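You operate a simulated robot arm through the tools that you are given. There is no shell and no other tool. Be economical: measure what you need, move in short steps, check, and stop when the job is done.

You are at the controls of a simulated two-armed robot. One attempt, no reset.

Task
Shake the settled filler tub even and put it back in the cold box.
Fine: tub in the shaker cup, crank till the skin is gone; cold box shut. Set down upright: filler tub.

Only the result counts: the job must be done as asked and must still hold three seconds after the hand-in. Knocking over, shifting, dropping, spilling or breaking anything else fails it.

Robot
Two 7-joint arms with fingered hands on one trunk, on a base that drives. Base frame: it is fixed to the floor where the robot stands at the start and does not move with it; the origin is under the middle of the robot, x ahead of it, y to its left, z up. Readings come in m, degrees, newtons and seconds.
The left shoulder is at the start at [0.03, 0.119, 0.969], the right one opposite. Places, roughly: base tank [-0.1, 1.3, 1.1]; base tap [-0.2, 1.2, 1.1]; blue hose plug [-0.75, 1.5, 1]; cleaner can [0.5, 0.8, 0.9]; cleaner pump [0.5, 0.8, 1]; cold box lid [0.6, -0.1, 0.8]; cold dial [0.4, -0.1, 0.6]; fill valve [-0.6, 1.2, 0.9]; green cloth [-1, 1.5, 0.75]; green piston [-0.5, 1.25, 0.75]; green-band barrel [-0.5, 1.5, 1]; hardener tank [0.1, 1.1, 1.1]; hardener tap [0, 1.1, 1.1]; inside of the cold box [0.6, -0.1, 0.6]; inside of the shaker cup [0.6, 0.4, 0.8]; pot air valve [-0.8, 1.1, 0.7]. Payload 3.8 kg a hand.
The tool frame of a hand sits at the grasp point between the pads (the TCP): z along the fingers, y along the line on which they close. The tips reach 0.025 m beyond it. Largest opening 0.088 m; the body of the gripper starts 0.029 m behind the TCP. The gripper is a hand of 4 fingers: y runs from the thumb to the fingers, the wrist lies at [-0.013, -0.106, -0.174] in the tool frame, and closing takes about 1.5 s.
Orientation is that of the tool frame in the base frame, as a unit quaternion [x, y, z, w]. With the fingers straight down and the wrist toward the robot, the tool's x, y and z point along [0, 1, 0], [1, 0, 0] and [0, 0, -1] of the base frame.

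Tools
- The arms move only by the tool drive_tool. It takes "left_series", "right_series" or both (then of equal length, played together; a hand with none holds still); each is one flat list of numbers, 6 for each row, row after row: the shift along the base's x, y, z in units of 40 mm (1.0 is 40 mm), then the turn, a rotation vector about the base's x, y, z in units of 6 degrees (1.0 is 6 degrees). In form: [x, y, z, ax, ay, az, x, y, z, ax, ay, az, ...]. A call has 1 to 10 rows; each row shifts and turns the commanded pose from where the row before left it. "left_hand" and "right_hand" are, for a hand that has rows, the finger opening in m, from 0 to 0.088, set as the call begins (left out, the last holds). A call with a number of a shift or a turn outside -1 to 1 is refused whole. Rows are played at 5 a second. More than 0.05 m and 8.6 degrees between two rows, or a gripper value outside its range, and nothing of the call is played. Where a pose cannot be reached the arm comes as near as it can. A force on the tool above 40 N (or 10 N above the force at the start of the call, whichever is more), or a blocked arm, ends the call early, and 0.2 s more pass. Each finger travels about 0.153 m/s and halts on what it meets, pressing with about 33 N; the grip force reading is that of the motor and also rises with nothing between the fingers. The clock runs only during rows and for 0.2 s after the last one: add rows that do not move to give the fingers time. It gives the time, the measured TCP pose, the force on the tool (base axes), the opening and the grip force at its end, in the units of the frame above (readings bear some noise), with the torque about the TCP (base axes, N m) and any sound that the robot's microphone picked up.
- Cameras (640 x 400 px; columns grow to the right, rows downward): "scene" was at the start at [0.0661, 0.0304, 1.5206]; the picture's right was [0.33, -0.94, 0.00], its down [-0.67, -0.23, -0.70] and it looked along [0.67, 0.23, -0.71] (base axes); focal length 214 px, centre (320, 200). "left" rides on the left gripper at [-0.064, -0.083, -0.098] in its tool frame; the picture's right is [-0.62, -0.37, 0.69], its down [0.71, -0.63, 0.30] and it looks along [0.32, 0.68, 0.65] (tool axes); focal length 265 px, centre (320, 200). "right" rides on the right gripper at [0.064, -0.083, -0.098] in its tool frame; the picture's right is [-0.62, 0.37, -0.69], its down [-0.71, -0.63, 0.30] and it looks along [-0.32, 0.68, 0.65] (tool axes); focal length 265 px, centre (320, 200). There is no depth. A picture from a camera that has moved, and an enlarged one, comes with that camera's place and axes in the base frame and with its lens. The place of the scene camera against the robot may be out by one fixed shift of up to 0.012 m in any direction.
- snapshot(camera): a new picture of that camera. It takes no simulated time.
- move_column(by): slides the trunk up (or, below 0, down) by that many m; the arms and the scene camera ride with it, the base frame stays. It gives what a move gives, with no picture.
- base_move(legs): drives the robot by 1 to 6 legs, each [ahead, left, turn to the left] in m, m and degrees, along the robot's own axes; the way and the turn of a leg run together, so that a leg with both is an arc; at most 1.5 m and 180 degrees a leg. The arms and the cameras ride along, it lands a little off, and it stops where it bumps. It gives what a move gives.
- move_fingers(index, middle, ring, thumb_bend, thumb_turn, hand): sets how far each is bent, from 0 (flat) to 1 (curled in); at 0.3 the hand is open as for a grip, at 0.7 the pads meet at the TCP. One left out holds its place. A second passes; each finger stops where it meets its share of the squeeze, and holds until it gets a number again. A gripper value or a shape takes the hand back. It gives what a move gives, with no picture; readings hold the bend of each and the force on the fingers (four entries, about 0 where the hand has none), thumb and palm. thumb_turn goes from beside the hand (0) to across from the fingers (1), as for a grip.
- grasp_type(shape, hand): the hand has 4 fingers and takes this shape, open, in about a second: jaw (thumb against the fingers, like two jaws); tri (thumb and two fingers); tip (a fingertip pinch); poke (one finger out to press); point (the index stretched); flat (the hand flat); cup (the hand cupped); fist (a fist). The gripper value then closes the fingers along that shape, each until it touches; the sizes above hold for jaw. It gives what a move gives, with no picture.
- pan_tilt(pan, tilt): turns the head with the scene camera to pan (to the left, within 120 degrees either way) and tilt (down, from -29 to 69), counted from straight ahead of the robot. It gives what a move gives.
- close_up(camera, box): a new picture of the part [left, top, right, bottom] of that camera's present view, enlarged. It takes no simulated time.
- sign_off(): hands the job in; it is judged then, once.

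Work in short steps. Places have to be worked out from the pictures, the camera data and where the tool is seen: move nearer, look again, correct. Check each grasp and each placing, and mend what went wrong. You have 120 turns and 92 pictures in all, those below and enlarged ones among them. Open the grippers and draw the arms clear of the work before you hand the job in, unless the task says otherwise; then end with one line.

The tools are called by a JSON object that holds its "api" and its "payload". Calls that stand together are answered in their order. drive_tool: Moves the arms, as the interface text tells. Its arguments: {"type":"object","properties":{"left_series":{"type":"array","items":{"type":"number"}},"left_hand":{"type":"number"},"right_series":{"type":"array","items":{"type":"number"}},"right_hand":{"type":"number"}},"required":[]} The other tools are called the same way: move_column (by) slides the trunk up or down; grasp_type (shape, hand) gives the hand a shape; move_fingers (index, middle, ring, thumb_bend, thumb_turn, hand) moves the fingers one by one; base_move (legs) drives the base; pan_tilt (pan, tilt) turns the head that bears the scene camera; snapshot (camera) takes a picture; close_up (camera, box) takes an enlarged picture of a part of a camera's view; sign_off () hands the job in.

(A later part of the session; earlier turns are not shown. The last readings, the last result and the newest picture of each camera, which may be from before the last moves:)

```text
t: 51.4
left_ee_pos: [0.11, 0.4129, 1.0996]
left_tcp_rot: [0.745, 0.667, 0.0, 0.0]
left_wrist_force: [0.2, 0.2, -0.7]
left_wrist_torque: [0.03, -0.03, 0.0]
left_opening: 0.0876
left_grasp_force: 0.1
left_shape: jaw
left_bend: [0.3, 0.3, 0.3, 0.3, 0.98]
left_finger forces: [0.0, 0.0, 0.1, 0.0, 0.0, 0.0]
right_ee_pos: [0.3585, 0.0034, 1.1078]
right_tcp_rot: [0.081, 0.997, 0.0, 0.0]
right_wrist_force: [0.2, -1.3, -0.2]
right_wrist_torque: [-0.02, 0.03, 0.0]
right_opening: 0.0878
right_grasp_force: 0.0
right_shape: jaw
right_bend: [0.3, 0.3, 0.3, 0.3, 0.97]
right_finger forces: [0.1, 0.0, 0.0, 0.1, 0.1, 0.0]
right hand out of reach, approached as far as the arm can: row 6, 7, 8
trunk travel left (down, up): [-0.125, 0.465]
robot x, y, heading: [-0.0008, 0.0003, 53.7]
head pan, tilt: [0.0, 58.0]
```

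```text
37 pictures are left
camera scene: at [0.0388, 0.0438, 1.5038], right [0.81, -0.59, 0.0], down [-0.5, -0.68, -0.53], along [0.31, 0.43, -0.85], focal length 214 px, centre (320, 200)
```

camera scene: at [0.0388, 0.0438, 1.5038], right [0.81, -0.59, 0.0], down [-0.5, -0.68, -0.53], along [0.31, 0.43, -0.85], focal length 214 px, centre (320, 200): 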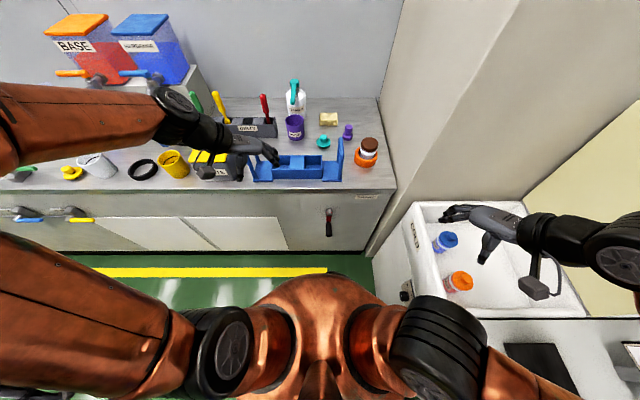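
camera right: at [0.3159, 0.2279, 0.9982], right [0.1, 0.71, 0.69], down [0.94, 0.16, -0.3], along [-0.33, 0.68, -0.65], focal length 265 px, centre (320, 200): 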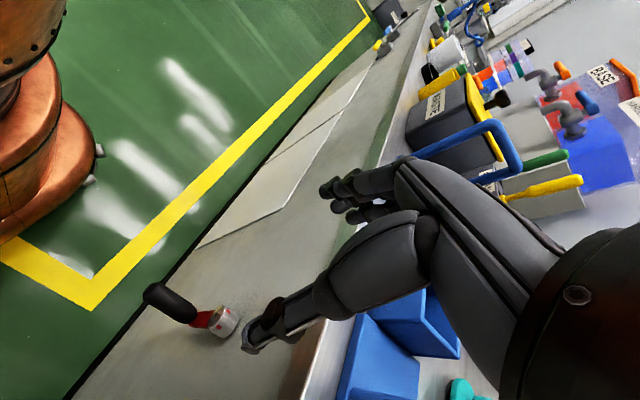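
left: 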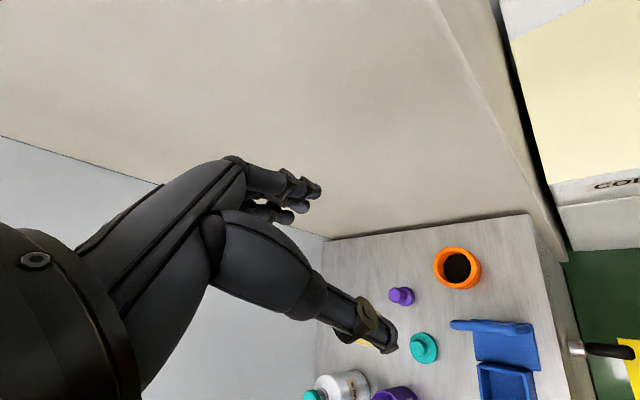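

Both arms are clear. I'll finish the left hand's yaw and lower it to above the crank.

{"api": "drive_tool", "payload": {"left_series": [0.574, -0.255, -0.5, 0, 0, -0.61, 0.574, -0.255, -0.5, 0, 0, -0.61, 0.574, -0.255, -0.5, 0, 0, -0.61, 0.574, -0.255, -0.5, 0, 0, -0.61, 0.574, -0.255, -0.5, 0, 0, -0.61, 0.574, -0.255, -0.5, 0, 0, -0.61, 0.574, -0.255, -0.5, 0, 0, -0.61, 0.574, -0.255, -0.5, 0, 0, -0.61]}}

{"api": "snapshot", "payload": {"camera": "scene"}}

{"api": "snapshot", "payload": {"camera": "left"}}

```text
t: 53.2
left_ee_pos: [0.2952, 0.3308, 0.9397]
left_tcp_rot: [0.889, 0.459, 0.0, -0.001]
left_wrist_force: [-0.6, 0.3, -0.2]
left_wrist_torque: [-0.01, 0.06, -0.01]
left_opening: 0.0876
left_grasp_force: 0.1
left_shape: jaw
left_bend: [0.3, 0.3, 0.3, 0.3, 0.98]
left_finger forces: [0.1, 0.1, 0.1, 0.0, 0.1, 0.0]
right_ee_pos: [0.3585, 0.0049, 1.1085]
right_tcp_rot: [0.08, 0.997, 0.0, 0.001]
right_wrist_force: [-1.1, -0.1, 0.6]
right_wrist_torque: [0.0, 0.0, 0.0]
right_opening: 0.0879
right_grasp_force: 0.1
right_shape: jaw
right_bend: [0.3, 0.3, 0.3, 0.3, 0.97]
right_finger forces: [0.1, 0.1, 0.0, 0.1, 0.0, 0.1]
trunk travel left (down, up): [-0.125, 0.465]
robot x, y, heading: [0.0032, 0.0004, 53.8]
head pan, tilt: [0.0, 58.0]
```

```text
36 pictures are left
camera scene: at [0.0396, 0.0441, 1.5037], right [0.81, -0.59, 0.0], down [-0.5, -0.69, -0.53], along [0.31, 0.43, -0.85], focal length 214 px, centre (320, 200)
```

scene: 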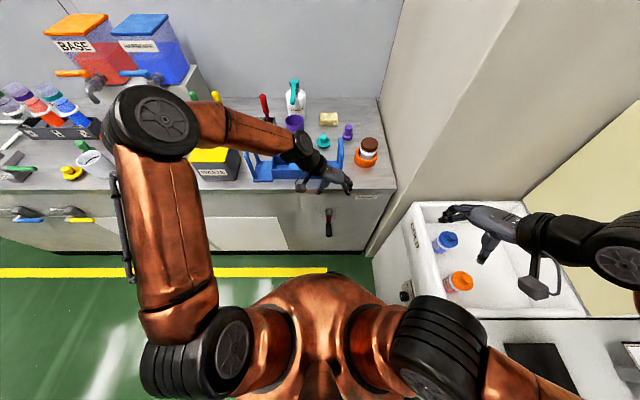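

```text
35 pictures are left
camera left: at [0.1892, 0.3259, 1.0379], right [-0.66, -0.29, -0.69], down [-0.1, 0.95, -0.3], along [0.74, -0.13, -0.65], focal length 265 px, centre (320, 200)
```

left: 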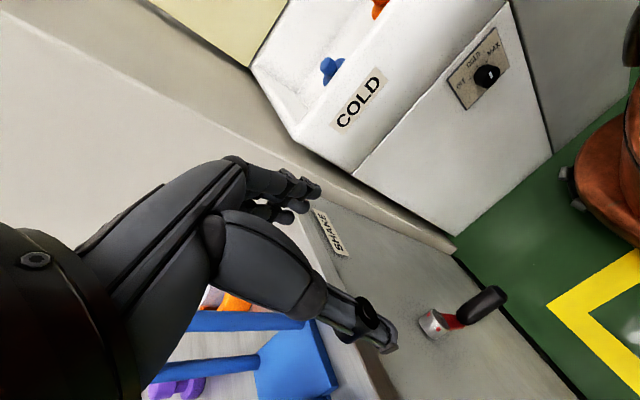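

The left view puts the grip at a 0.04, b 0.425 to 0.493, which agrees with the scene. I'll centre over it and lower partly.

{"api": "drive_tool", "payload": {"left_series": [-0.07, 0.19, -0.9, 0, 0, 0, 0, 0, -0.9, 0, 0, 0, 0, 0, -0.9, 0, 0, 0, 0, 0, -0.9, 0, 0, 0, 0, 0, -0.9, 0, 0, 0, 0, 0, -0.9, 0, 0, 0, 0, 0, -0.9, 0, 0, 0]}}

{"api": "snapshot", "payload": {"camera": "left"}}

{"api": "snapshot", "payload": {"camera": "scene"}}

```text
t: 54.8
left_ee_pos: [0.2919, 0.3383, 0.6869]
left_tcp_rot: [0.888, 0.459, 0.0, 0.001]
left_wrist_force: [-1.4, -0.6, 0.7]
left_wrist_torque: [0.01, 0.05, 0.03]
left_opening: 0.0874
left_grasp_force: 0.0
left_shape: jaw
left_bend: [0.3, 0.3, 0.3, 0.3, 0.98]
left_finger forces: [0.0, 0.0, 0.0, 0.1, 0.1, 0.0]
right_ee_pos: [0.3581, 0.0051, 1.109]
right_tcp_rot: [0.08, 0.997, -0.001, 0.0]
right_wrist_force: [0.5, 0.4, 0.0]
right_wrist_torque: [-0.01, -0.02, -0.01]
right_opening: 0.0878
right_grasp_force: 0.0
right_shape: jaw
right_bend: [0.3, 0.3, 0.3, 0.3, 0.97]
right_finger forces: [0.0, 0.1, 0.0, 0.0, 0.1, 0.1]
trunk travel left (down, up): [-0.125, 0.465]
robot x, y, heading: [-0.0014, -0.0004, 53.9]
head pan, tilt: [0.0, 58.0]
```

```text
34 pictures are left
camera left: at [0.1852, 0.3332, 0.7849], right [-0.66, -0.29, -0.69], down [-0.1, 0.95, -0.3], along [0.75, -0.13, -0.65], focal length 265 px, centre (320, 200)
```

left: 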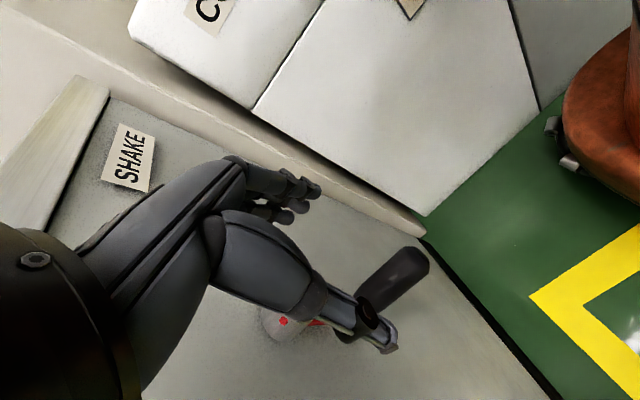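

```text
33 pictures are left
camera scene: at [0.0389, 0.0441, 1.5038], right [0.81, -0.59, 0.0], down [-0.5, -0.69, -0.53], along [0.31, 0.43, -0.85], focal length 214 px, centre (320, 200)
```

scene: 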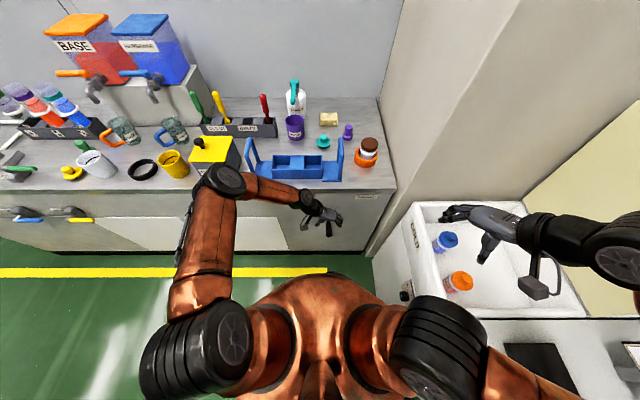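

The grip lies between thumb and fingers below me. I'll lower to its height, watching the force.

{"api": "drive_tool", "payload": {"left_series": [0.09, 0.12, -0.6, 0, 0, 0, 0, 0, -0.6, 0, 0, 0, 0, 0, -0.6, 0, 0, 0, 0, 0, -0.5, 0, 0, 0]}}

{"api": "snapshot", "payload": {"camera": "left"}}

```text
t: 55.8
left_ee_pos: [0.2963, 0.3445, 0.5952]
left_tcp_rot: [0.888, 0.459, -0.001, 0.0]
left_wrist_force: [0.2, 0.2, -0.2]
left_wrist_torque: [0.0, 0.02, 0.01]
left_opening: 0.0878
left_grasp_force: 0.0
left_shape: jaw
left_bend: [0.3, 0.3, 0.3, 0.3, 0.98]
left_finger forces: [0.1, 0.0, 0.0, 0.1, 0.0, 0.0]
right_ee_pos: [0.3578, 0.0031, 1.1085]
right_tcp_rot: [0.079, 0.997, 0.001, 0.001]
right_wrist_force: [-0.1, -0.2, -0.2]
right_wrist_torque: [-0.02, 0.03, -0.01]
right_opening: 0.0879
right_grasp_force: 0.1
right_shape: jaw
right_bend: [0.3, 0.3, 0.3, 0.3, 0.97]
right_finger forces: [0.0, 0.0, 0.0, 0.0, 0.0, 0.0]
trunk travel left (down, up): [-0.125, 0.465]
robot x, y, heading: [0.0, 0.0011, 53.9]
head pan, tilt: [0.0, 58.0]
```

```text
32 pictures are left
camera left: at [0.1896, 0.3392, 0.6933], right [-0.66, -0.29, -0.69], down [-0.1, 0.95, -0.3], along [0.75, -0.13, -0.65], focal length 265 px, centre (320, 200)
```

left: 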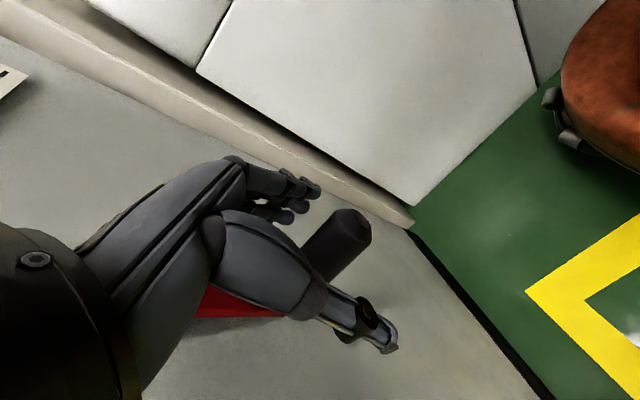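

The grip is between the pads at the right height. I'll close on it.

{"api": "drive_tool", "payload": {"left_series": [0, 0, -0.1, 0, 0, 0, 0, 0, 0, 0, 0, 0, 0, 0, 0, 0, 0, 0, 0, 0, 0, 0, 0, 0, 0, 0, 0, 0, 0, 0, 0, 0, 0, 0, 0, 0, 0, 0, 0, 0, 0, 0], "left_hand": 0.0}}

{"api": "snapshot", "payload": {"camera": "left"}}

```text
t: 57.4
left_ee_pos: [0.2952, 0.3436, 0.5918]
left_tcp_rot: [0.889, 0.457, -0.001, 0.0]
left_wrist_force: [-1.3, -0.3, -9.8]
left_wrist_torque: [0.04, 0.06, -0.1]
left_opening: 0.0215
left_grasp_force: 33.1
left_shape: jaw
left_bend: [0.74, 0.5, 0.46, 0.74, 1.0]
left_finger forces: [16.9, 8.9, 4.3, 0.1, 30.0, 0.1]
right_ee_pos: [0.3605, 0.0034, 1.1072]
right_tcp_rot: [0.079, 0.997, 0.0, 0.0]
right_wrist_force: [-0.5, -0.2, -0.3]
right_wrist_torque: [0.03, 0.03, -0.01]
right_opening: 0.0882
right_grasp_force: 0.0
right_shape: jaw
right_bend: [0.3, 0.3, 0.3, 0.3, 0.97]
right_finger forces: [0.1, 0.1, 0.1, 0.1, 0.0, 0.0]
trunk travel left (down, up): [-0.125, 0.465]
robot x, y, heading: [-0.0, 0.0039, 53.8]
head pan, tilt: [0.0, 58.0]
```

```text
31 pictures are left
camera left: at [0.1891, 0.3389, 0.6889], right [-0.66, -0.29, -0.69], down [-0.1, 0.95, -0.3], along [0.74, -0.13, -0.65], focal length 265 px, centre (320, 200)
```

left: 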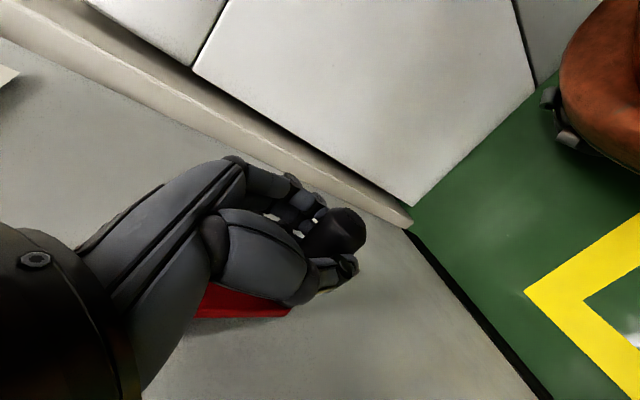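

The grip is well held. I'll start cranking clockwise from the bottom with a 30° trial at r ≈ 68 mm and check the force to refine the radius.

{"api": "drive_tool", "payload": {"left_series": [-0.358, 0.256, 0.058, 0, 0, 0, -0.334, 0.239, 0.17, 0, 0, 0, 0, 0, 0, 0, 0, 0]}}

```text
t: 58.2
left_ee_pos: [0.2674, 0.3635, 0.6006]
left_tcp_rot: [0.888, 0.459, -0.001, 0.0]
left_wrist_force: [-4.5, 2.1, -13.6]
left_wrist_torque: [0.08, 0.08, -0.1]
left_opening: 0.0208
left_grasp_force: 33.1
left_shape: jaw
left_bend: [0.74, 0.51, 0.47, 0.74, 1.0]
left_finger forces: [16.8, 8.6, 4.0, 0.1, 33.3, 0.1]
right_ee_pos: [0.3578, 0.0047, 1.1079]
right_tcp_rot: [0.079, 0.997, -0.001, 0.0]
right_wrist_force: [0.1, 0.0, 0.2]
right_wrist_torque: [0.01, -0.01, -0.01]
right_opening: 0.0881
right_grasp_force: 0.1
right_shape: jaw
right_bend: [0.3, 0.3, 0.3, 0.3, 0.97]
right_finger forces: [0.1, 0.1, 0.0, 0.0, 0.1, 0.0]
trunk travel left (down, up): [-0.125, 0.465]
robot x, y, heading: [-0.0033, 0.0, 53.8]
head pan, tilt: [0.0, 58.0]
```

The crank turns easily (about 3 N along the path), but the grip pulls outward at about 14 N, so the radius is larger. I'll continue on an 80 mm circle centred at z 0.667.

{"api": "drive_tool", "payload": {"left_series": [-0.46, 0.329, 0.25, 0, 0, 0, -0.324, 0.231, 0.57, 0, 0, 0, -0.147, 0.105, 0.67, 0, 0, 0, 0, 0, 0, 0, 0, 0]}}

```text
t: 59.2
left_ee_pos: [0.2312, 0.3889, 0.6588]
left_tcp_rot: [0.888, 0.459, 0.0, 0.0]
left_wrist_force: [10.8, -5.6, -2.4]
left_wrist_torque: [-0.06, -0.19, -0.12]
left_opening: 0.0228
left_grasp_force: 33.1
left_shape: jaw
left_bend: [0.74, 0.48, 0.43, 0.76, 1.0]
left_finger forces: [21.5, 12.1, 5.3, 0.0, 27.2, 0.0]
right_ee_pos: [0.3596, 0.0034, 1.108]
right_tcp_rot: [0.08, 0.997, 0.0, 0.0]
right_wrist_force: [-0.1, -0.4, -0.1]
right_wrist_torque: [-0.01, 0.01, 0.02]
right_opening: 0.0883
right_grasp_force: 0.2
right_shape: jaw
right_bend: [0.3, 0.3, 0.3, 0.3, 0.97]
right_finger forces: [0.0, 0.0, 0.0, 0.1, 0.1, 0.0]
trunk travel left (down, up): [-0.125, 0.465]
robot x, y, heading: [-0.0036, 0.0011, 54.3]
head pan, tilt: [0.0, 58.0]
```

Now the grip pulls inward at about 12 N, so R is about 74 mm with the centre at z 0.66. I'll continue over the top on that circle.

{"api": "drive_tool", "payload": {"left_series": [0.208, -0.148, 0.633, 0, 0, 0, 0.35, -0.25, 0.675, 0, 0, 0, 0.549, -0.393, 0.43, 0, 0, 0, 0.515, -0.368, 0.113, 0, 0, 0, 0, 0, 0, 0, 0, 0]}}

{"api": "snapshot", "payload": {"camera": "left"}}

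```text
t: 60.4
left_ee_pos: [0.2966, 0.3416, 0.736]
left_tcp_rot: [0.889, 0.459, 0.003, 0.001]
left_wrist_force: [-1.6, -0.9, 24.7]
left_wrist_torque: [-0.02, -0.03, -0.12]
left_opening: 0.0223
left_grasp_force: 33.1
left_shape: jaw
left_bend: [0.75, 0.53, 0.51, 0.74, 1.0]
left_finger forces: [16.5, 7.6, 4.5, 0.0, 29.5, 0.1]
right_ee_pos: [0.3563, 0.0038, 1.1095]
right_tcp_rot: [0.08, 0.997, 0.001, 0.001]
right_wrist_force: [-0.9, -0.4, 0.1]
right_wrist_torque: [0.0, 0.02, -0.01]
right_opening: 0.0879
right_grasp_force: 0.0
right_shape: jaw
right_bend: [0.3, 0.3, 0.3, 0.3, 0.97]
right_finger forces: [0.0, 0.0, 0.1, 0.0, 0.0, 0.1]
trunk travel left (down, up): [-0.125, 0.465]
robot x, y, heading: [-0.0021, 0.0018, 53.4]
head pan, tilt: [0.0, 58.0]
```

```text
30 pictures are left
camera left: at [0.1902, 0.3376, 0.8339], right [-0.66, -0.29, -0.7], down [-0.1, 0.95, -0.3], along [0.75, -0.13, -0.65], focal length 265 px, centre (320, 200)
```

left: 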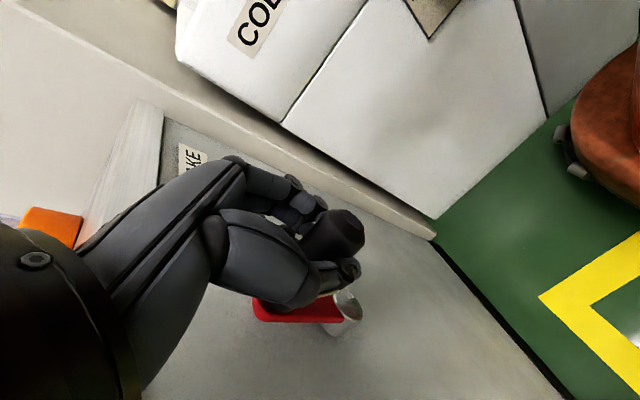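

The grip holds over the top. The outward pulls give R ≈ 79 mm centred at a ≈ 0.045, z 0.667. I'll go most of the way round on that circle.

{"api": "drive_tool", "payload": {"left_series": [0.651, -0.466, 0.18, 0, 0, 0, 0.588, -0.42, -0.458, 0, 0, 0, 0.372, -0.266, -0.723, 0, 0, 0, 0.092, -0.065, -0.848, 0, 0, 0, -0.21, 0.15, -0.815, 0, 0, 0, -0.47, 0.336, -0.63, 0, 0, 0, -0.643, 0.46, -0.328, 0, 0, 0, -0.694, 0.496, 0.038, 0, 0, 0, -0.619, 0.442, 0.395, 0, 0, 0, -0.423, 0.303, 0.678, 0, 0, 0]}}

{"api": "snapshot", "payload": {"camera": "left"}}

{"api": "close_up", "payload": {"camera": "scene", "box": [325, 120, 405, 180]}}

```text
t: 62.6
left_ee_pos: [0.2413, 0.3831, 0.6328]
left_tcp_rot: [0.889, 0.458, 0.0, 0.0]
left_wrist_force: [-1.9, 1.5, -5.6]
left_wrist_torque: [0.03, 0.07, -0.07]
left_opening: 0.0204
left_grasp_force: 32.8
left_shape: jaw
left_bend: [0.74, 0.52, 0.5, 0.74, 1.0]
left_finger forces: [15.5, 7.7, 4.6, 0.1, 31.1, 0.0]
right_ee_pos: [0.3581, 0.0044, 1.1089]
right_tcp_rot: [0.08, 0.997, 0.001, 0.0]
right_wrist_force: [0.2, 0.0, 0.7]
right_wrist_torque: [0.01, 0.0, 0.02]
right_opening: 0.0879
right_grasp_force: 0.1
right_shape: jaw
right_bend: [0.3, 0.3, 0.3, 0.3, 0.97]
right_finger forces: [0.0, 0.0, 0.0, 0.1, 0.1, 0.0]
trunk travel left (down, up): [-0.125, 0.465]
robot x, y, heading: [0.0014, -0.0017, 53.9]
head pan, tilt: [0.0, 58.0]
```

```text
29 pictures are left
camera left: at [0.1344, 0.3783, 0.7309], right [-0.66, -0.29, -0.69], down [-0.1, 0.95, -0.3], along [0.74, -0.13, -0.65], focal length 265 px, centre (320, 200)
```

left: 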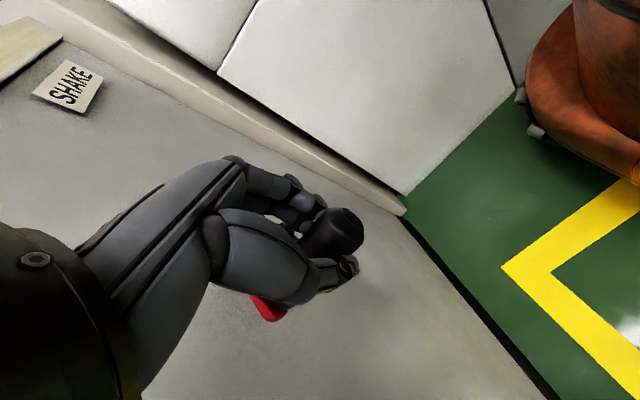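

```text
6.67 times, centred on (365, 150) of scene
camera zoom: at [0.0385, 0.0441, 1.5038], right [0.81, -0.59, 0.0], down [-0.5, -0.69, -0.53], along [0.31, 0.43, -0.85], focal length 1430 px, centre (20, 533)
```

zoom: 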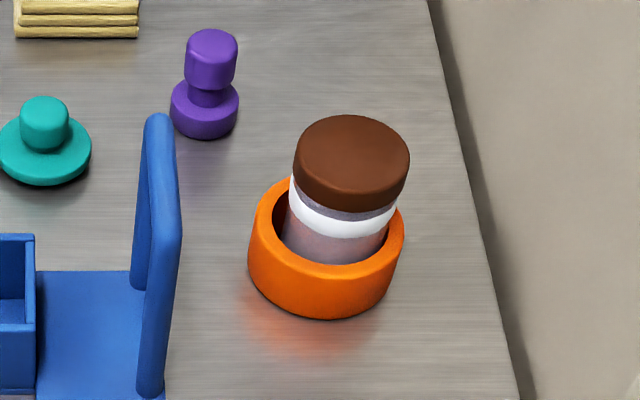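

Forces stay low and the crank turns smoothly. The skin can't be judged yet, so I'll keep cranking in 30° steps.

{"api": "drive_tool", "payload": {"left_series": [-0.151, 0.108, 0.835, 0, 0, 0, 0.216, -0.154, 0.988, 0, 0, 0, 0.588, -0.42, 0.723, 0, 0, 0, 0.804, -0.575, 0.265, 0, 0, 0, 0.804, -0.575, -0.265, 0, 0, 0, 0.588, -0.42, -0.723, 0, 0, 0, 0.216, -0.154, -0.988, 0, 0, 0, -0.216, 0.154, -0.988, 0, 0, 0, -0.588, 0.42, -0.723, 0, 0, 0, -0.804, 0.575, -0.265, 0, 0, 0]}}

{"api": "drive_tool", "payload": {"left_series": [-0.804, 0.575, 0.265, 0, 0, 0, -0.588, 0.42, 0.723, 0, 0, 0, -0.216, 0.154, 0.988, 0, 0, 0, 0.216, -0.154, 0.988, 0, 0, 0, 0.588, -0.42, 0.723, 0, 0, 0, 0.804, -0.575, 0.265, 0, 0, 0, 0.804, -0.575, -0.265, 0, 0, 0, 0.588, -0.42, -0.723, 0, 0, 0, 0.216, -0.154, -0.988, 0, 0, 0, -0.216, 0.154, -0.988, 0, 0, 0]}}

{"api": "close_up", "payload": {"camera": "scene", "box": [325, 120, 405, 180]}}

```text
t: 64.8
left_ee_pos: [0.2995, 0.3404, 0.5882]
left_tcp_rot: [0.889, 0.458, 0.0, 0.0]
left_wrist_force: [1.4, -3.5, -8.3]
left_wrist_torque: [-0.09, 0.07, -0.11]
left_opening: 0.0207
left_grasp_force: 32.4
left_shape: jaw
left_bend: [0.74, 0.51, 0.48, 0.74, 1.0]
left_finger forces: [18.3, 9.3, 5.2, 0.0, 28.7, 0.1]
right_ee_pos: [0.3576, 0.0042, 1.1081]
right_tcp_rot: [0.08, 0.997, 0.001, 0.0]
right_wrist_force: [0.4, -0.1, 0.0]
right_wrist_torque: [-0.01, 0.0, 0.0]
right_opening: 0.088
right_grasp_force: 0.1
right_shape: jaw
right_bend: [0.3, 0.3, 0.3, 0.3, 0.97]
right_finger forces: [0.0, 0.1, 0.0, 0.0, 0.0, 0.0]
trunk travel left (down, up): [-0.125, 0.465]
robot x, y, heading: [-0.0017, 0.0033, 54.0]
head pan, tilt: [0.0, 58.0]
```

```text
t: 66.3
left_ee_pos: [0.2925, 0.344, 0.7387]
left_tcp_rot: [0.889, 0.457, -0.006, -0.003]
left_wrist_force: [6.0, 1.8, -22.6]
left_wrist_torque: [0.13, 0.04, -0.05]
left_opening: 0.0193
left_grasp_force: 33.0
left_shape: jaw
left_bend: [0.74, 0.51, 0.48, 0.73, 1.0]
left_finger forces: [18.3, 9.9, 5.8, 0.0, 29.4, 0.0]
right_ee_pos: [0.361, 0.0046, 1.1084]
right_tcp_rot: [0.08, 0.997, 0.0, -0.001]
right_wrist_force: [0.3, 0.2, 0.6]
right_wrist_torque: [0.01, -0.01, 0.03]
right_opening: 0.0879
right_grasp_force: 0.0
right_shape: jaw
right_bend: [0.3, 0.3, 0.3, 0.3, 0.97]
right_finger forces: [0.1, 0.0, 0.0, 0.0, 0.0, 0.0]
trunk travel left (down, up): [-0.125, 0.465]
robot x, y, heading: [-0.0012, 0.0015, 53.8]
head pan, tilt: [0.0, 58.0]
stopped in row 7 (left hand): the force on the tool passed its limit (the readings are from after the stop); the commanded pose is now the measured one
```

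```text
6.67 times, centred on (365, 150) of scene
camera zoom: at [0.0409, 0.0447, 1.5037], right [0.81, -0.59, 0.0], down [-0.5, -0.69, -0.53], along [0.31, 0.43, -0.85], focal length 1430 px, centre (20, 533)
```

zoom: 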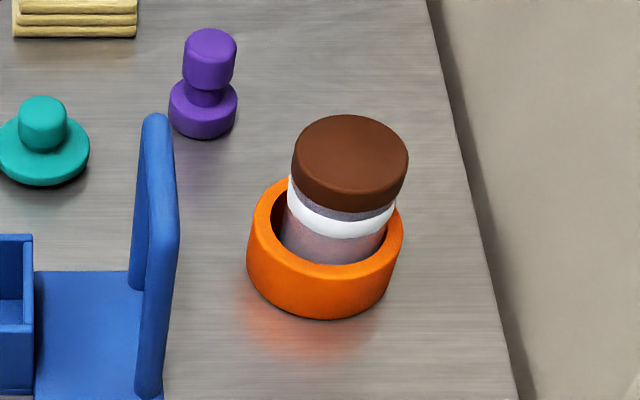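

It tripped the force limit near the top because the grip had shifted in the hand. The white layer under the cap looks a little thinner. I'll resume on a slightly smaller circle (R 74 mm, centre z 0.658).

{"api": "drive_tool", "payload": {"left_series": [0.541, -0.387, -0.23, 0, 0, 0, 0.362, -0.259, -0.185, 0, 0, 0, 0.551, -0.394, -0.678, 0, 0, 0, 0.201, -0.144, -0.925, 0, 0, 0, -0.201, 0.144, -0.925, 0, 0, 0, -0.551, 0.394, -0.678, 0, 0, 0, -0.753, 0.538, -0.248, 0, 0, 0, -0.753, 0.538, 0.248, 0, 0, 0, -0.551, 0.394, 0.678, 0, 0, 0, -0.201, 0.144, 0.925, 0, 0, 0]}}

{"api": "drive_tool", "payload": {"left_series": [0.201, -0.144, 0.925, 0, 0, 0, 0.551, -0.394, 0.678, 0, 0, 0, 0.753, -0.538, 0.248, 0, 0, 0]}}

{"api": "close_up", "payload": {"camera": "scene", "box": [325, 120, 405, 180]}}

```text
t: 68.5
left_ee_pos: [0.2382, 0.383, 0.6609]
left_tcp_rot: [0.889, 0.459, -0.003, -0.003]
left_wrist_force: [-10.5, 15.1, -4.7]
left_wrist_torque: [0.21, 0.11, -0.01]
left_opening: 0.0189
left_grasp_force: 33.2
left_shape: jaw
left_bend: [0.75, 0.55, 0.54, 0.72, 1.0]
left_finger forces: [12.7, 4.9, 3.9, 0.0, 37.5, 0.0]
right_ee_pos: [0.3586, 0.0048, 1.1094]
right_tcp_rot: [0.079, 0.997, 0.0, 0.0]
right_wrist_force: [-0.3, 0.2, -0.1]
right_wrist_torque: [0.02, -0.02, 0.0]
right_opening: 0.088
right_grasp_force: 0.0
right_shape: jaw
right_bend: [0.3, 0.3, 0.3, 0.3, 0.97]
right_finger forces: [0.1, 0.0, 0.0, 0.0, 0.0, 0.0]
trunk travel left (down, up): [-0.125, 0.465]
robot x, y, heading: [0.0025, 0.0005, 53.9]
head pan, tilt: [0.0, 58.0]
```

```text
t: 69.2
left_ee_pos: [0.285, 0.3457, 0.7236]
left_tcp_rot: [0.89, 0.455, -0.011, -0.003]
left_wrist_force: [12.0, 6.0, -31.7]
left_wrist_torque: [0.11, 0.28, 0.18]
left_opening: 0.0176
left_grasp_force: 32.6
left_shape: jaw
left_bend: [0.76, 0.58, 0.56, 0.79, 1.0]
left_finger forces: [21.9, 4.4, 4.6, 0.0, 26.3, 0.0]
right_ee_pos: [0.3603, 0.0051, 1.1079]
right_tcp_rot: [0.081, 0.997, -0.001, -0.002]
right_wrist_force: [-0.3, 0.8, -0.5]
right_wrist_torque: [0.01, -0.02, 0.0]
right_opening: 0.0879
right_grasp_force: 0.1
right_shape: jaw
right_bend: [0.3, 0.3, 0.3, 0.3, 0.97]
right_finger forces: [0.0, 0.1, 0.0, 0.0, 0.1, 0.1]
trunk travel left (down, up): [-0.125, 0.465]
robot x, y, heading: [0.0013, -0.0014, 53.8]
head pan, tilt: [0.0, 58.0]
stopped in row 3 (left hand): the force on the tool passed its limit (the readings are from after the stop); the commanded pose is now the measured one
```

```text
6.67 times, centred on (365, 150) of scene
camera zoom: at [0.0414, 0.0455, 1.5034], right [0.81, -0.59, 0.0], down [-0.5, -0.68, -0.53], along [0.31, 0.43, -0.85], focal length 1430 px, centre (20, 533)
```

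zoom: 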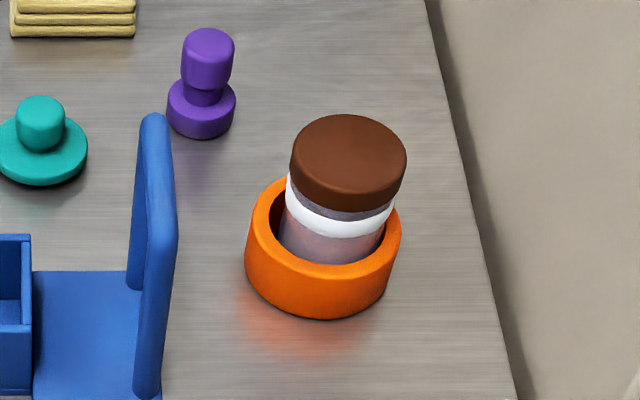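

The handle is sliding in the grip (opening 17.6 mm). I'll look before regripping.

{"api": "snapshot", "payload": {"camera": "left"}}

```text
25 pictures are left
camera left: at [0.1801, 0.3426, 0.8236], right [-0.68, -0.29, -0.68], down [-0.1, 0.95, -0.3], along [0.73, -0.14, -0.67], focal length 265 px, centre (320, 200)
```

left: 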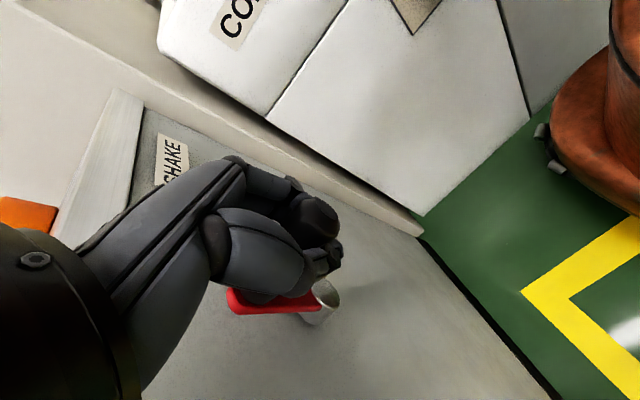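

The handle has worked up toward the palm, and the squeeze is pushing the hand down. I'll open, let the force relax, and look so I can regrip centred.

{"api": "drive_tool", "payload": {"left_series": [0, 0, 0, 0, 0, 0, 0, 0, 0, 0, 0, 0, 0, 0, 0, 0, 0, 0, 0, 0, 0, 0, 0, 0, 0, 0, 0, 0, 0, 0], "left_hand": 0.07}}

{"api": "snapshot", "payload": {"camera": "left"}}

```text
t: 70.4
left_ee_pos: [0.2846, 0.3437, 0.727]
left_tcp_rot: [0.89, 0.455, -0.008, -0.001]
left_wrist_force: [0.3, 0.7, -0.4]
left_wrist_torque: [-0.03, 0.03, -0.01]
left_opening: 0.0696
left_grasp_force: 0.1
left_shape: jaw
left_bend: [0.27, 0.34, 0.32, 0.5, 0.99]
left_finger forces: [0.0, 0.0, 0.0, 0.1, 0.1, 0.0]
right_ee_pos: [0.3596, 0.0033, 1.1082]
right_tcp_rot: [0.08, 0.997, 0.001, 0.0]
right_wrist_force: [-1.3, 0.3, -0.8]
right_wrist_torque: [-0.02, -0.02, -0.02]
right_opening: 0.0878
right_grasp_force: 0.2
right_shape: jaw
right_bend: [0.3, 0.3, 0.3, 0.3, 0.97]
right_finger forces: [0.1, 0.0, 0.0, 0.0, 0.0, 0.0]
trunk travel left (down, up): [-0.125, 0.465]
robot x, y, heading: [0.001, 0.0005, 53.8]
head pan, tilt: [0.0, 58.0]
```

```text
24 pictures are left
camera left: at [0.1801, 0.3406, 0.8267], right [-0.67, -0.29, -0.68], down [-0.1, 0.95, -0.31], along [0.73, -0.14, -0.67], focal length 265 px, centre (320, 200)
```

left: 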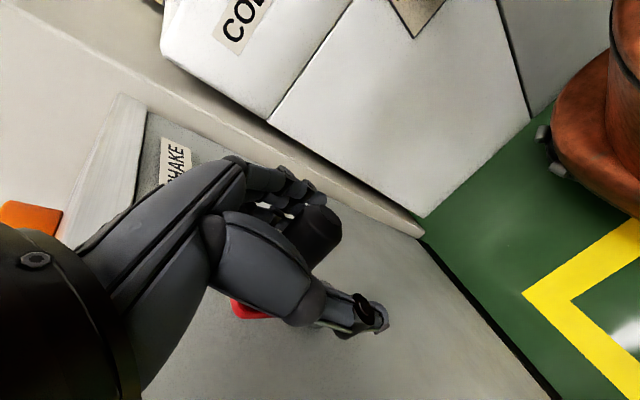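

The crank stays put, with the handle at a 0.024, z 0.74, which confirms R ≈ 78 mm. I'll recentre on it and regrip.

{"api": "drive_tool", "payload": {"left_series": [-0.155, 0.11, 0.27, 0, 0, 0, 0, 0, 0, 0, 0, 0]}}

{"api": "drive_tool", "payload": {"left_series": [0, 0, 0, 0, 0, 0, 0, 0, 0, 0, 0, 0, 0, 0, 0, 0, 0, 0, 0, 0, 0, 0, 0, 0, 0, 0, 0, 0, 0, 0, 0, 0, 0, 0, 0, 0], "left_hand": 0.0}}

{"api": "snapshot", "payload": {"camera": "left"}}

```text
t: 71.0
left_ee_pos: [0.2776, 0.3479, 0.7375]
left_tcp_rot: [0.891, 0.454, -0.01, -0.002]
left_wrist_force: [0.4, 0.1, 0.7]
left_wrist_torque: [-0.01, 0.04, 0.01]
left_opening: 0.0696
left_grasp_force: 0.1
left_shape: jaw
left_bend: [0.27, 0.34, 0.32, 0.5, 0.99]
left_finger forces: [0.0, 0.0, 0.1, 0.0, 0.0, 0.0]
right_ee_pos: [0.3587, 0.0028, 1.1078]
right_tcp_rot: [0.081, 0.997, 0.0, 0.001]
right_wrist_force: [-0.3, -0.4, 0.5]
right_wrist_torque: [-0.01, 0.01, 0.0]
right_opening: 0.0882
right_grasp_force: 0.1
right_shape: jaw
right_bend: [0.3, 0.3, 0.3, 0.3, 0.97]
right_finger forces: [0.1, 0.1, 0.0, 0.0, 0.0, 0.0]
trunk travel left (down, up): [-0.125, 0.465]
robot x, y, heading: [0.0061, 0.0034, 53.9]
head pan, tilt: [0.0, 58.0]
```

```text
t: 72.4
left_ee_pos: [0.2788, 0.3484, 0.7373]
left_tcp_rot: [0.89, 0.455, -0.01, -0.003]
left_wrist_force: [0.0, 0.0, -9.5]
left_wrist_torque: [0.13, 0.11, -0.11]
left_opening: 0.0194
left_grasp_force: 33.1
left_shape: jaw
left_bend: [0.74, 0.42, 0.37, 0.51, 1.0]
left_finger forces: [17.6, 8.7, 4.0, 0.0, 31.5, 0.0]
right_ee_pos: [0.3603, 0.0042, 1.1084]
right_tcp_rot: [0.081, 0.997, 0.0, 0.0]
right_wrist_force: [0.2, 0.0, -0.8]
right_wrist_torque: [-0.02, 0.03, 0.01]
right_opening: 0.0882
right_grasp_force: 0.1
right_shape: jaw
right_bend: [0.3, 0.3, 0.3, 0.3, 0.97]
right_finger forces: [0.1, 0.0, 0.0, 0.1, 0.0, 0.1]
trunk travel left (down, up): [-0.125, 0.465]
robot x, y, heading: [0.0004, -0.0015, 53.9]
head pan, tilt: [0.0, 58.0]
```

```text
23 pictures are left
camera left: at [0.174, 0.3452, 0.8367], right [-0.68, -0.29, -0.68], down [-0.1, 0.95, -0.31], along [0.73, -0.14, -0.67], focal length 265 px, centre (320, 200)
```

left: 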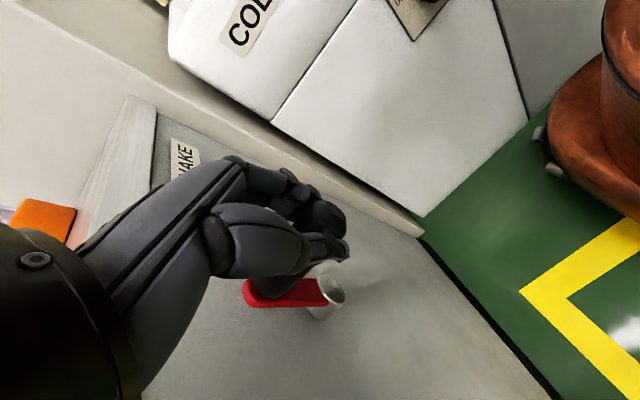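

Regripped, with the usual -10 N squeeze bias. I'll crank on with R 78.5 mm about (a 0.045, z 0.662).

{"api": "drive_tool", "payload": {"left_series": [0.836, -0.598, 0, 0, 0, 0, 0.716, -0.512, -0.508, 0, 0, 0, 0.413, -0.295, -0.88, 0, 0, 0, 0, 0, -1, 0, 0, 0, -0.413, 0.295, -0.88, 0, 0, 0, -0.716, 0.512, -0.508, 0, 0, 0, -0.826, 0.591, 0, 0, 0, 0, -0.716, 0.512, 0.508, 0, 0, 0, -0.413, 0.295, 0.88, 0, 0, 0, 0, 0, 1, 0, 0, 0]}}

{"api": "drive_tool", "payload": {"left_series": [0.413, -0.295, 0.88, 0, 0, 0, 0.716, -0.512, 0.508, 0, 0, 0, 0.826, -0.591, 0, 0, 0, 0]}}

```text
t: 73.9
left_ee_pos: [0.3222, 0.3169, 0.5869]
left_tcp_rot: [0.891, 0.454, -0.005, 0.002]
left_wrist_force: [26.5, -2.3, -29.4]
left_wrist_torque: [0.38, 0.76, 0.29]
left_opening: 0.0149
left_grasp_force: 32.5
left_shape: jaw
left_bend: [0.76, 0.5, 0.43, 0.58, 1.0]
left_finger forces: [36.3, 3.8, 9.3, 0.2, 29.3, 0.1]
right_ee_pos: [0.3617, 0.0024, 1.1086]
right_tcp_rot: [0.083, 0.997, 0.0, 0.0]
right_wrist_force: [0.3, -0.6, 0.3]
right_wrist_torque: [0.01, -0.07, -0.03]
right_opening: 0.088
right_grasp_force: 0.1
right_shape: jaw
right_bend: [0.3, 0.3, 0.3, 0.3, 0.97]
right_finger forces: [0.0, 0.0, 0.0, 0.1, 0.0, 0.0]
trunk travel left (down, up): [-0.125, 0.465]
robot x, y, heading: [0.0013, 0.0023, 53.3]
head pan, tilt: [0.0, 58.0]
stopped in row 7 (left hand): the force on the tool passed its limit (the readings are from after the stop); the commanded pose is now the measured one
```

```text
t: 74.5
left_ee_pos: [0.3499, 0.3005, 0.634]
left_tcp_rot: [0.89, 0.455, -0.014, -0.01]
left_wrist_force: [-26.7, 14.4, -7.0]
left_wrist_torque: [-0.39, -0.77, -0.13]
left_opening: 0.0111
left_grasp_force: 32.7
left_shape: jaw
left_bend: [0.75, 0.51, 0.45, 0.64, 1.0]
left_finger forces: [2.0, 0.0, 0.0, 0.0, 33.0, 0.0]
right_ee_pos: [0.3586, 0.0051, 1.1086]
right_tcp_rot: [0.08, 0.997, -0.001, 0.0]
right_wrist_force: [0.6, -0.1, -0.6]
right_wrist_torque: [0.0, 0.03, 0.01]
right_opening: 0.0882
right_grasp_force: 0.2
right_shape: jaw
right_bend: [0.3, 0.3, 0.3, 0.3, 0.97]
right_finger forces: [0.0, 0.0, 0.1, 0.1, 0.0, 0.0]
trunk travel left (down, up): [-0.125, 0.465]
robot x, y, heading: [0.0011, 0.0031, 54.1]
head pan, tilt: [0.0, 58.0]
stopped in row 3 (left hand): the force on the tool passed its limit (the readings are from after the stop); the commanded pose is now the measured one
```

I should have checked before the second part: it tripped and the grip has nearly slipped off. Looking now.

{"api": "snapshot", "payload": {"camera": "left"}}

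{"api": "snapshot", "payload": {"camera": "scene"}}

```text
22 pictures are left
camera left: at [0.2467, 0.2949, 0.7353], right [-0.69, -0.28, -0.67], down [-0.1, 0.95, -0.3], along [0.72, -0.13, -0.68], focal length 265 px, centre (320, 200)
```

left: 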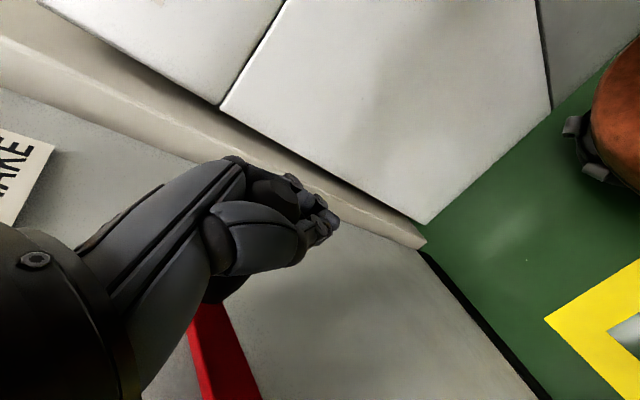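

```text
21 pictures are left
camera scene: at [0.0386, 0.0443, 1.5038], right [0.81, -0.59, 0.0], down [-0.5, -0.69, -0.53], along [0.31, 0.43, -0.85], focal length 214 px, centre (320, 200)
```

scene: 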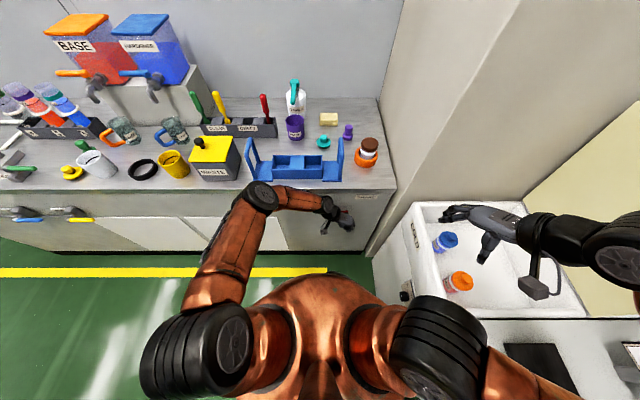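

The handle seems to have moved behind the closed fingers near the palm, on the right side of its circle. I'll open the hand and look again.

{"api": "drive_tool", "payload": {"left_series": [0, 0, 0, 0, 0, 0, 0, 0, 0, 0, 0, 0, 0, 0, 0, 0, 0, 0, 0, 0, 0, 0, 0, 0], "left_hand": 0.08}}

{"api": "snapshot", "payload": {"camera": "left"}}

```text
t: 75.5
left_ee_pos: [0.3548, 0.2958, 0.6365]
left_tcp_rot: [0.891, 0.455, -0.011, -0.007]
left_wrist_force: [0.0, 0.2, -0.4]
left_wrist_torque: [0.01, -0.02, 0.02]
left_opening: 0.08
left_grasp_force: 0.0
left_shape: jaw
left_bend: [0.31, 0.32, 0.3, 0.32, 0.98]
left_finger forces: [0.1, 0.1, 0.1, 0.0, 0.0, 0.0]
right_ee_pos: [0.3601, 0.0032, 1.1078]
right_tcp_rot: [0.08, 0.997, -0.001, 0.0]
right_wrist_force: [0.2, -0.5, -0.3]
right_wrist_torque: [-0.01, 0.02, 0.0]
right_opening: 0.0881
right_grasp_force: 0.1
right_shape: jaw
right_bend: [0.3, 0.3, 0.3, 0.3, 0.97]
right_finger forces: [0.0, 0.1, 0.0, 0.0, 0.0, 0.0]
trunk travel left (down, up): [-0.125, 0.465]
robot x, y, heading: [-0.001, -0.0008, 54.3]
head pan, tilt: [0.0, 58.0]
```

```text
20 pictures are left
camera left: at [0.2516, 0.2913, 0.7375], right [-0.68, -0.28, -0.68], down [-0.1, 0.95, -0.3], along [0.73, -0.14, -0.67], focal length 265 px, centre (320, 200)
```

left: 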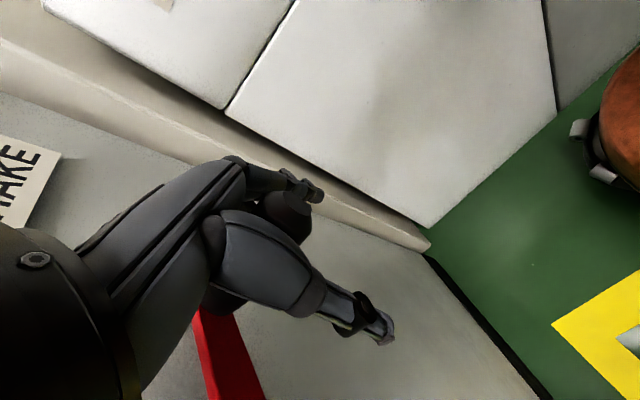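

The handle is inside the hand near the palm. Closing the fingers beneath it makes a cage, which is better than pinching. I'll close, then turn on from the right side (φ ≈ 270°) with the hand circle offset accordingly.

{"api": "drive_tool", "payload": {"left_series": [0, 0, 0, 0, 0, 0, 0, 0, 0, 0, 0, 0, 0, 0, 0, 0, 0, 0, 0, 0, 0, 0, 0, 0, 0, 0, 0, 0, 0, 0, 0, 0, 0, 0, 0, 0], "left_hand": 0.0}}

{"api": "drive_tool", "payload": {"left_series": [-0.075, 0.054, -0.943, 0, 0, 0, -0.584, 0.418, -0.72, 0, 0, 0, -0.8, 0.572, -0.263, 0, 0, 0]}}

{"api": "snapshot", "payload": {"camera": "left"}}

```text
t: 76.9
left_ee_pos: [0.3543, 0.2954, 0.6375]
left_tcp_rot: [0.891, 0.454, -0.011, -0.007]
left_wrist_force: [-0.3, -0.9, -3.1]
left_wrist_torque: [-0.01, 0.0, -0.03]
left_opening: 0.0002
left_grasp_force: 33.1
left_shape: jaw
left_bend: [0.71, 0.7, 0.7, 0.72, 1.0]
left_finger forces: [4.4, 0.0, 3.5, 0.0, 8.6, 0.0]
right_ee_pos: [0.3589, 0.0028, 1.1088]
right_tcp_rot: [0.08, 0.997, 0.0, 0.0]
right_wrist_force: [0.0, -0.9, 0.4]
right_wrist_torque: [0.0, 0.02, 0.0]
right_opening: 0.088
right_grasp_force: 0.0
right_shape: jaw
right_bend: [0.3, 0.3, 0.3, 0.3, 0.97]
right_finger forces: [0.1, 0.1, 0.1, 0.1, 0.0, 0.1]
trunk travel left (down, up): [-0.125, 0.465]
robot x, y, heading: [-0.0013, 0.0039, 54.0]
head pan, tilt: [0.0, 58.0]
```

```text
t: 77.6
left_ee_pos: [0.3298, 0.3142, 0.5666]
left_tcp_rot: [0.891, 0.454, -0.011, -0.005]
left_wrist_force: [19.0, 0.4, -28.6]
left_wrist_torque: [0.14, 0.54, 0.19]
left_opening: 0.0
left_grasp_force: 32.5
left_shape: jaw
left_bend: [0.72, 0.7, 0.7, 0.72, 1.0]
left_finger forces: [24.2, 0.7, 4.6, 0.0, 19.2, 0.1]
right_ee_pos: [0.3608, 0.005, 1.1072]
right_tcp_rot: [0.082, 0.997, 0.0, -0.001]
right_wrist_force: [-0.2, -0.4, -0.6]
right_wrist_torque: [0.01, -0.01, 0.02]
right_opening: 0.0879
right_grasp_force: 0.0
right_shape: jaw
right_bend: [0.3, 0.3, 0.3, 0.3, 0.97]
right_finger forces: [0.0, 0.0, 0.0, 0.0, 0.1, 0.0]
trunk travel left (down, up): [-0.125, 0.465]
robot x, y, heading: [0.0055, 0.0047, 53.4]
head pan, tilt: [0.0, 58.0]
stopped in row 3 (left hand): the force on the tool passed its limit (the readings are from after the stop); the commanded pose is now the measured one
```

```text
19 pictures are left
camera left: at [0.2256, 0.3089, 0.6676], right [-0.68, -0.28, -0.68], down [-0.1, 0.95, -0.3], along [0.73, -0.14, -0.67], focal length 265 px, centre (320, 200)
```

left: 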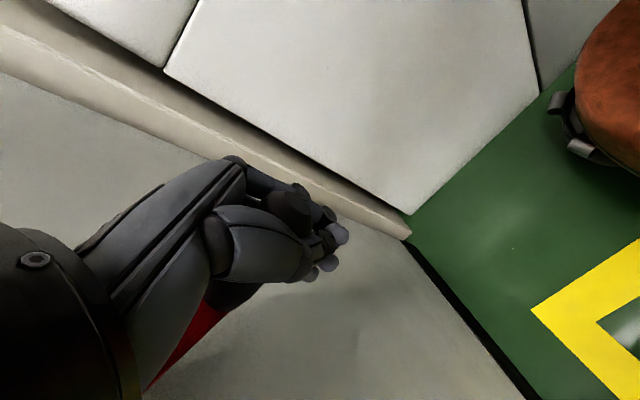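

The cage drives the crank but pulls outward at about 32 N, so the hand circle must sit lower. I'll relieve that and carry on through the bottom.

{"api": "drive_tool", "payload": {"left_series": [0.05, -0.03, -0.28, 0, 0, 0, -0.407, 0.291, -0.15, 0, 0, 0, -0.421, 0.301, -0.068, 0, 0, 0, -0.421, 0.301, 0.068, 0, 0, 0]}}

```text
t: 78.6
left_ee_pos: [0.2782, 0.3494, 0.5503]
left_tcp_rot: [0.891, 0.454, -0.011, -0.006]
left_wrist_force: [5.3, 6.2, -11.8]
left_wrist_torque: [-0.1, 0.17, 0.02]
left_opening: 0.0001
left_grasp_force: 32.7
left_shape: jaw
left_bend: [0.72, 0.7, 0.7, 0.72, 1.0]
left_finger forces: [11.5, 0.1, 3.4, 0.0, 16.3, 0.0]
right_ee_pos: [0.3606, 0.0023, 1.1092]
right_tcp_rot: [0.081, 0.997, -0.001, 0.0]
right_wrist_force: [-0.2, -0.2, -1.0]
right_wrist_torque: [0.0, 0.01, 0.01]
right_opening: 0.0879
right_grasp_force: 0.1
right_shape: jaw
right_bend: [0.3, 0.3, 0.3, 0.3, 0.97]
right_finger forces: [0.1, 0.0, 0.0, 0.1, 0.0, 0.0]
trunk travel left (down, up): [-0.125, 0.465]
robot x, y, heading: [0.0023, 0.0021, 53.6]
head pan, tilt: [0.0, 58.0]
```

Better. The hand follows round the bottom with modest force. I'll continue up the left side.

{"api": "drive_tool", "payload": {"left_series": [-0.368, 0.263, 0.11, 0, 0, 0, -0.338, 0.241, 0.318, 0, 0, 0, -0.258, 0.185, 0.415, 0, 0, 0, -0.163, 0.116, 0.483, 0, 0, 0, -0.055, 0.039, 0.518, 0, 0, 0]}}

{"api": "close_up", "payload": {"camera": "scene", "box": [300, 120, 400, 240]}}

```text
t: 79.8
left_ee_pos: [0.2335, 0.3818, 0.6262]
left_tcp_rot: [0.891, 0.453, -0.01, -0.005]
left_wrist_force: [1.6, 9.7, -3.8]
left_wrist_torque: [-0.23, 0.05, 0.04]
left_opening: 0.0
left_grasp_force: 33.0
left_shape: jaw
left_bend: [0.72, 0.7, 0.7, 0.72, 1.0]
left_finger forces: [7.4, 0.0, 3.2, 0.0, 14.8, 0.1]
right_ee_pos: [0.3599, 0.0038, 1.1098]
right_tcp_rot: [0.082, 0.997, 0.0, 0.0]
right_wrist_force: [0.1, 0.0, -0.7]
right_wrist_torque: [0.0, 0.0, 0.02]
right_opening: 0.0881
right_grasp_force: 0.1
right_shape: jaw
right_bend: [0.3, 0.3, 0.3, 0.3, 0.97]
right_finger forces: [0.0, 0.0, 0.0, 0.0, 0.0, 0.0]
trunk travel left (down, up): [-0.125, 0.465]
robot x, y, heading: [0.0052, -0.002, 53.6]
head pan, tilt: [0.0, 58.0]
```

```text
3.33 times, centred on (350, 180) of scene
camera zoom: at [0.0405, 0.0442, 1.5038], right [0.81, -0.59, 0.0], down [-0.5, -0.68, -0.53], along [0.31, 0.43, -0.85], focal length 715 px, centre (220, 267)
```

zoom: 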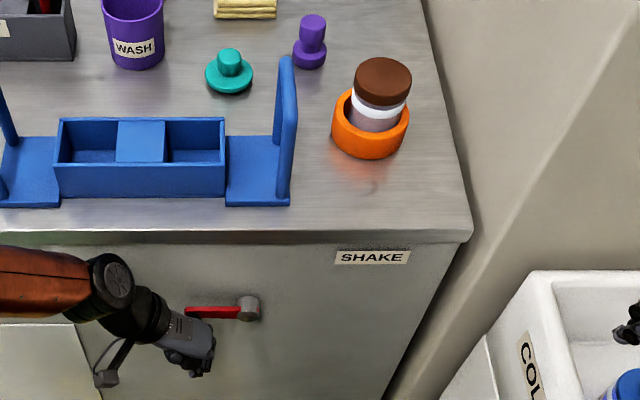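

The cage works: the crank arm is now horizontal on the left and forces are low. I'll continue over the top.

{"api": "drive_tool", "payload": {"left_series": [0.094, -0.067, 0.79, 0, 0, 0, 0.429, -0.307, 0.688, 0, 0, 0, 0.625, -0.447, 0.4, 0, 0, 0, 0.704, -0.503, 0.038, 0, 0, 0, 0.651, -0.466, -0.333, 0, 0, 0]}}

```text
t: 81.0
left_ee_pos: [0.3286, 0.3112, 0.6862]
left_tcp_rot: [0.891, 0.454, -0.014, -0.007]
left_wrist_force: [-10.9, 11.8, -20.7]
left_wrist_torque: [-0.21, -0.22, -0.04]
left_opening: 0.0002
left_grasp_force: 33.3
left_shape: jaw
left_bend: [0.72, 0.7, 0.7, 0.73, 1.0]
left_finger forces: [5.8, 0.0, 2.7, 0.0, 27.8, 0.0]
right_ee_pos: [0.359, 0.0052, 1.1074]
right_tcp_rot: [0.08, 0.997, -0.001, -0.001]
right_wrist_force: [0.5, -0.3, 0.3]
right_wrist_torque: [0.0, -0.02, 0.0]
right_opening: 0.088
right_grasp_force: 0.0
right_shape: jaw
right_bend: [0.3, 0.3, 0.3, 0.3, 0.97]
right_finger forces: [0.1, 0.0, 0.0, 0.0, 0.0, 0.0]
trunk travel left (down, up): [-0.125, 0.465]
robot x, y, heading: [0.0016, 0.0004, 53.9]
head pan, tilt: [0.0, 58.0]
```

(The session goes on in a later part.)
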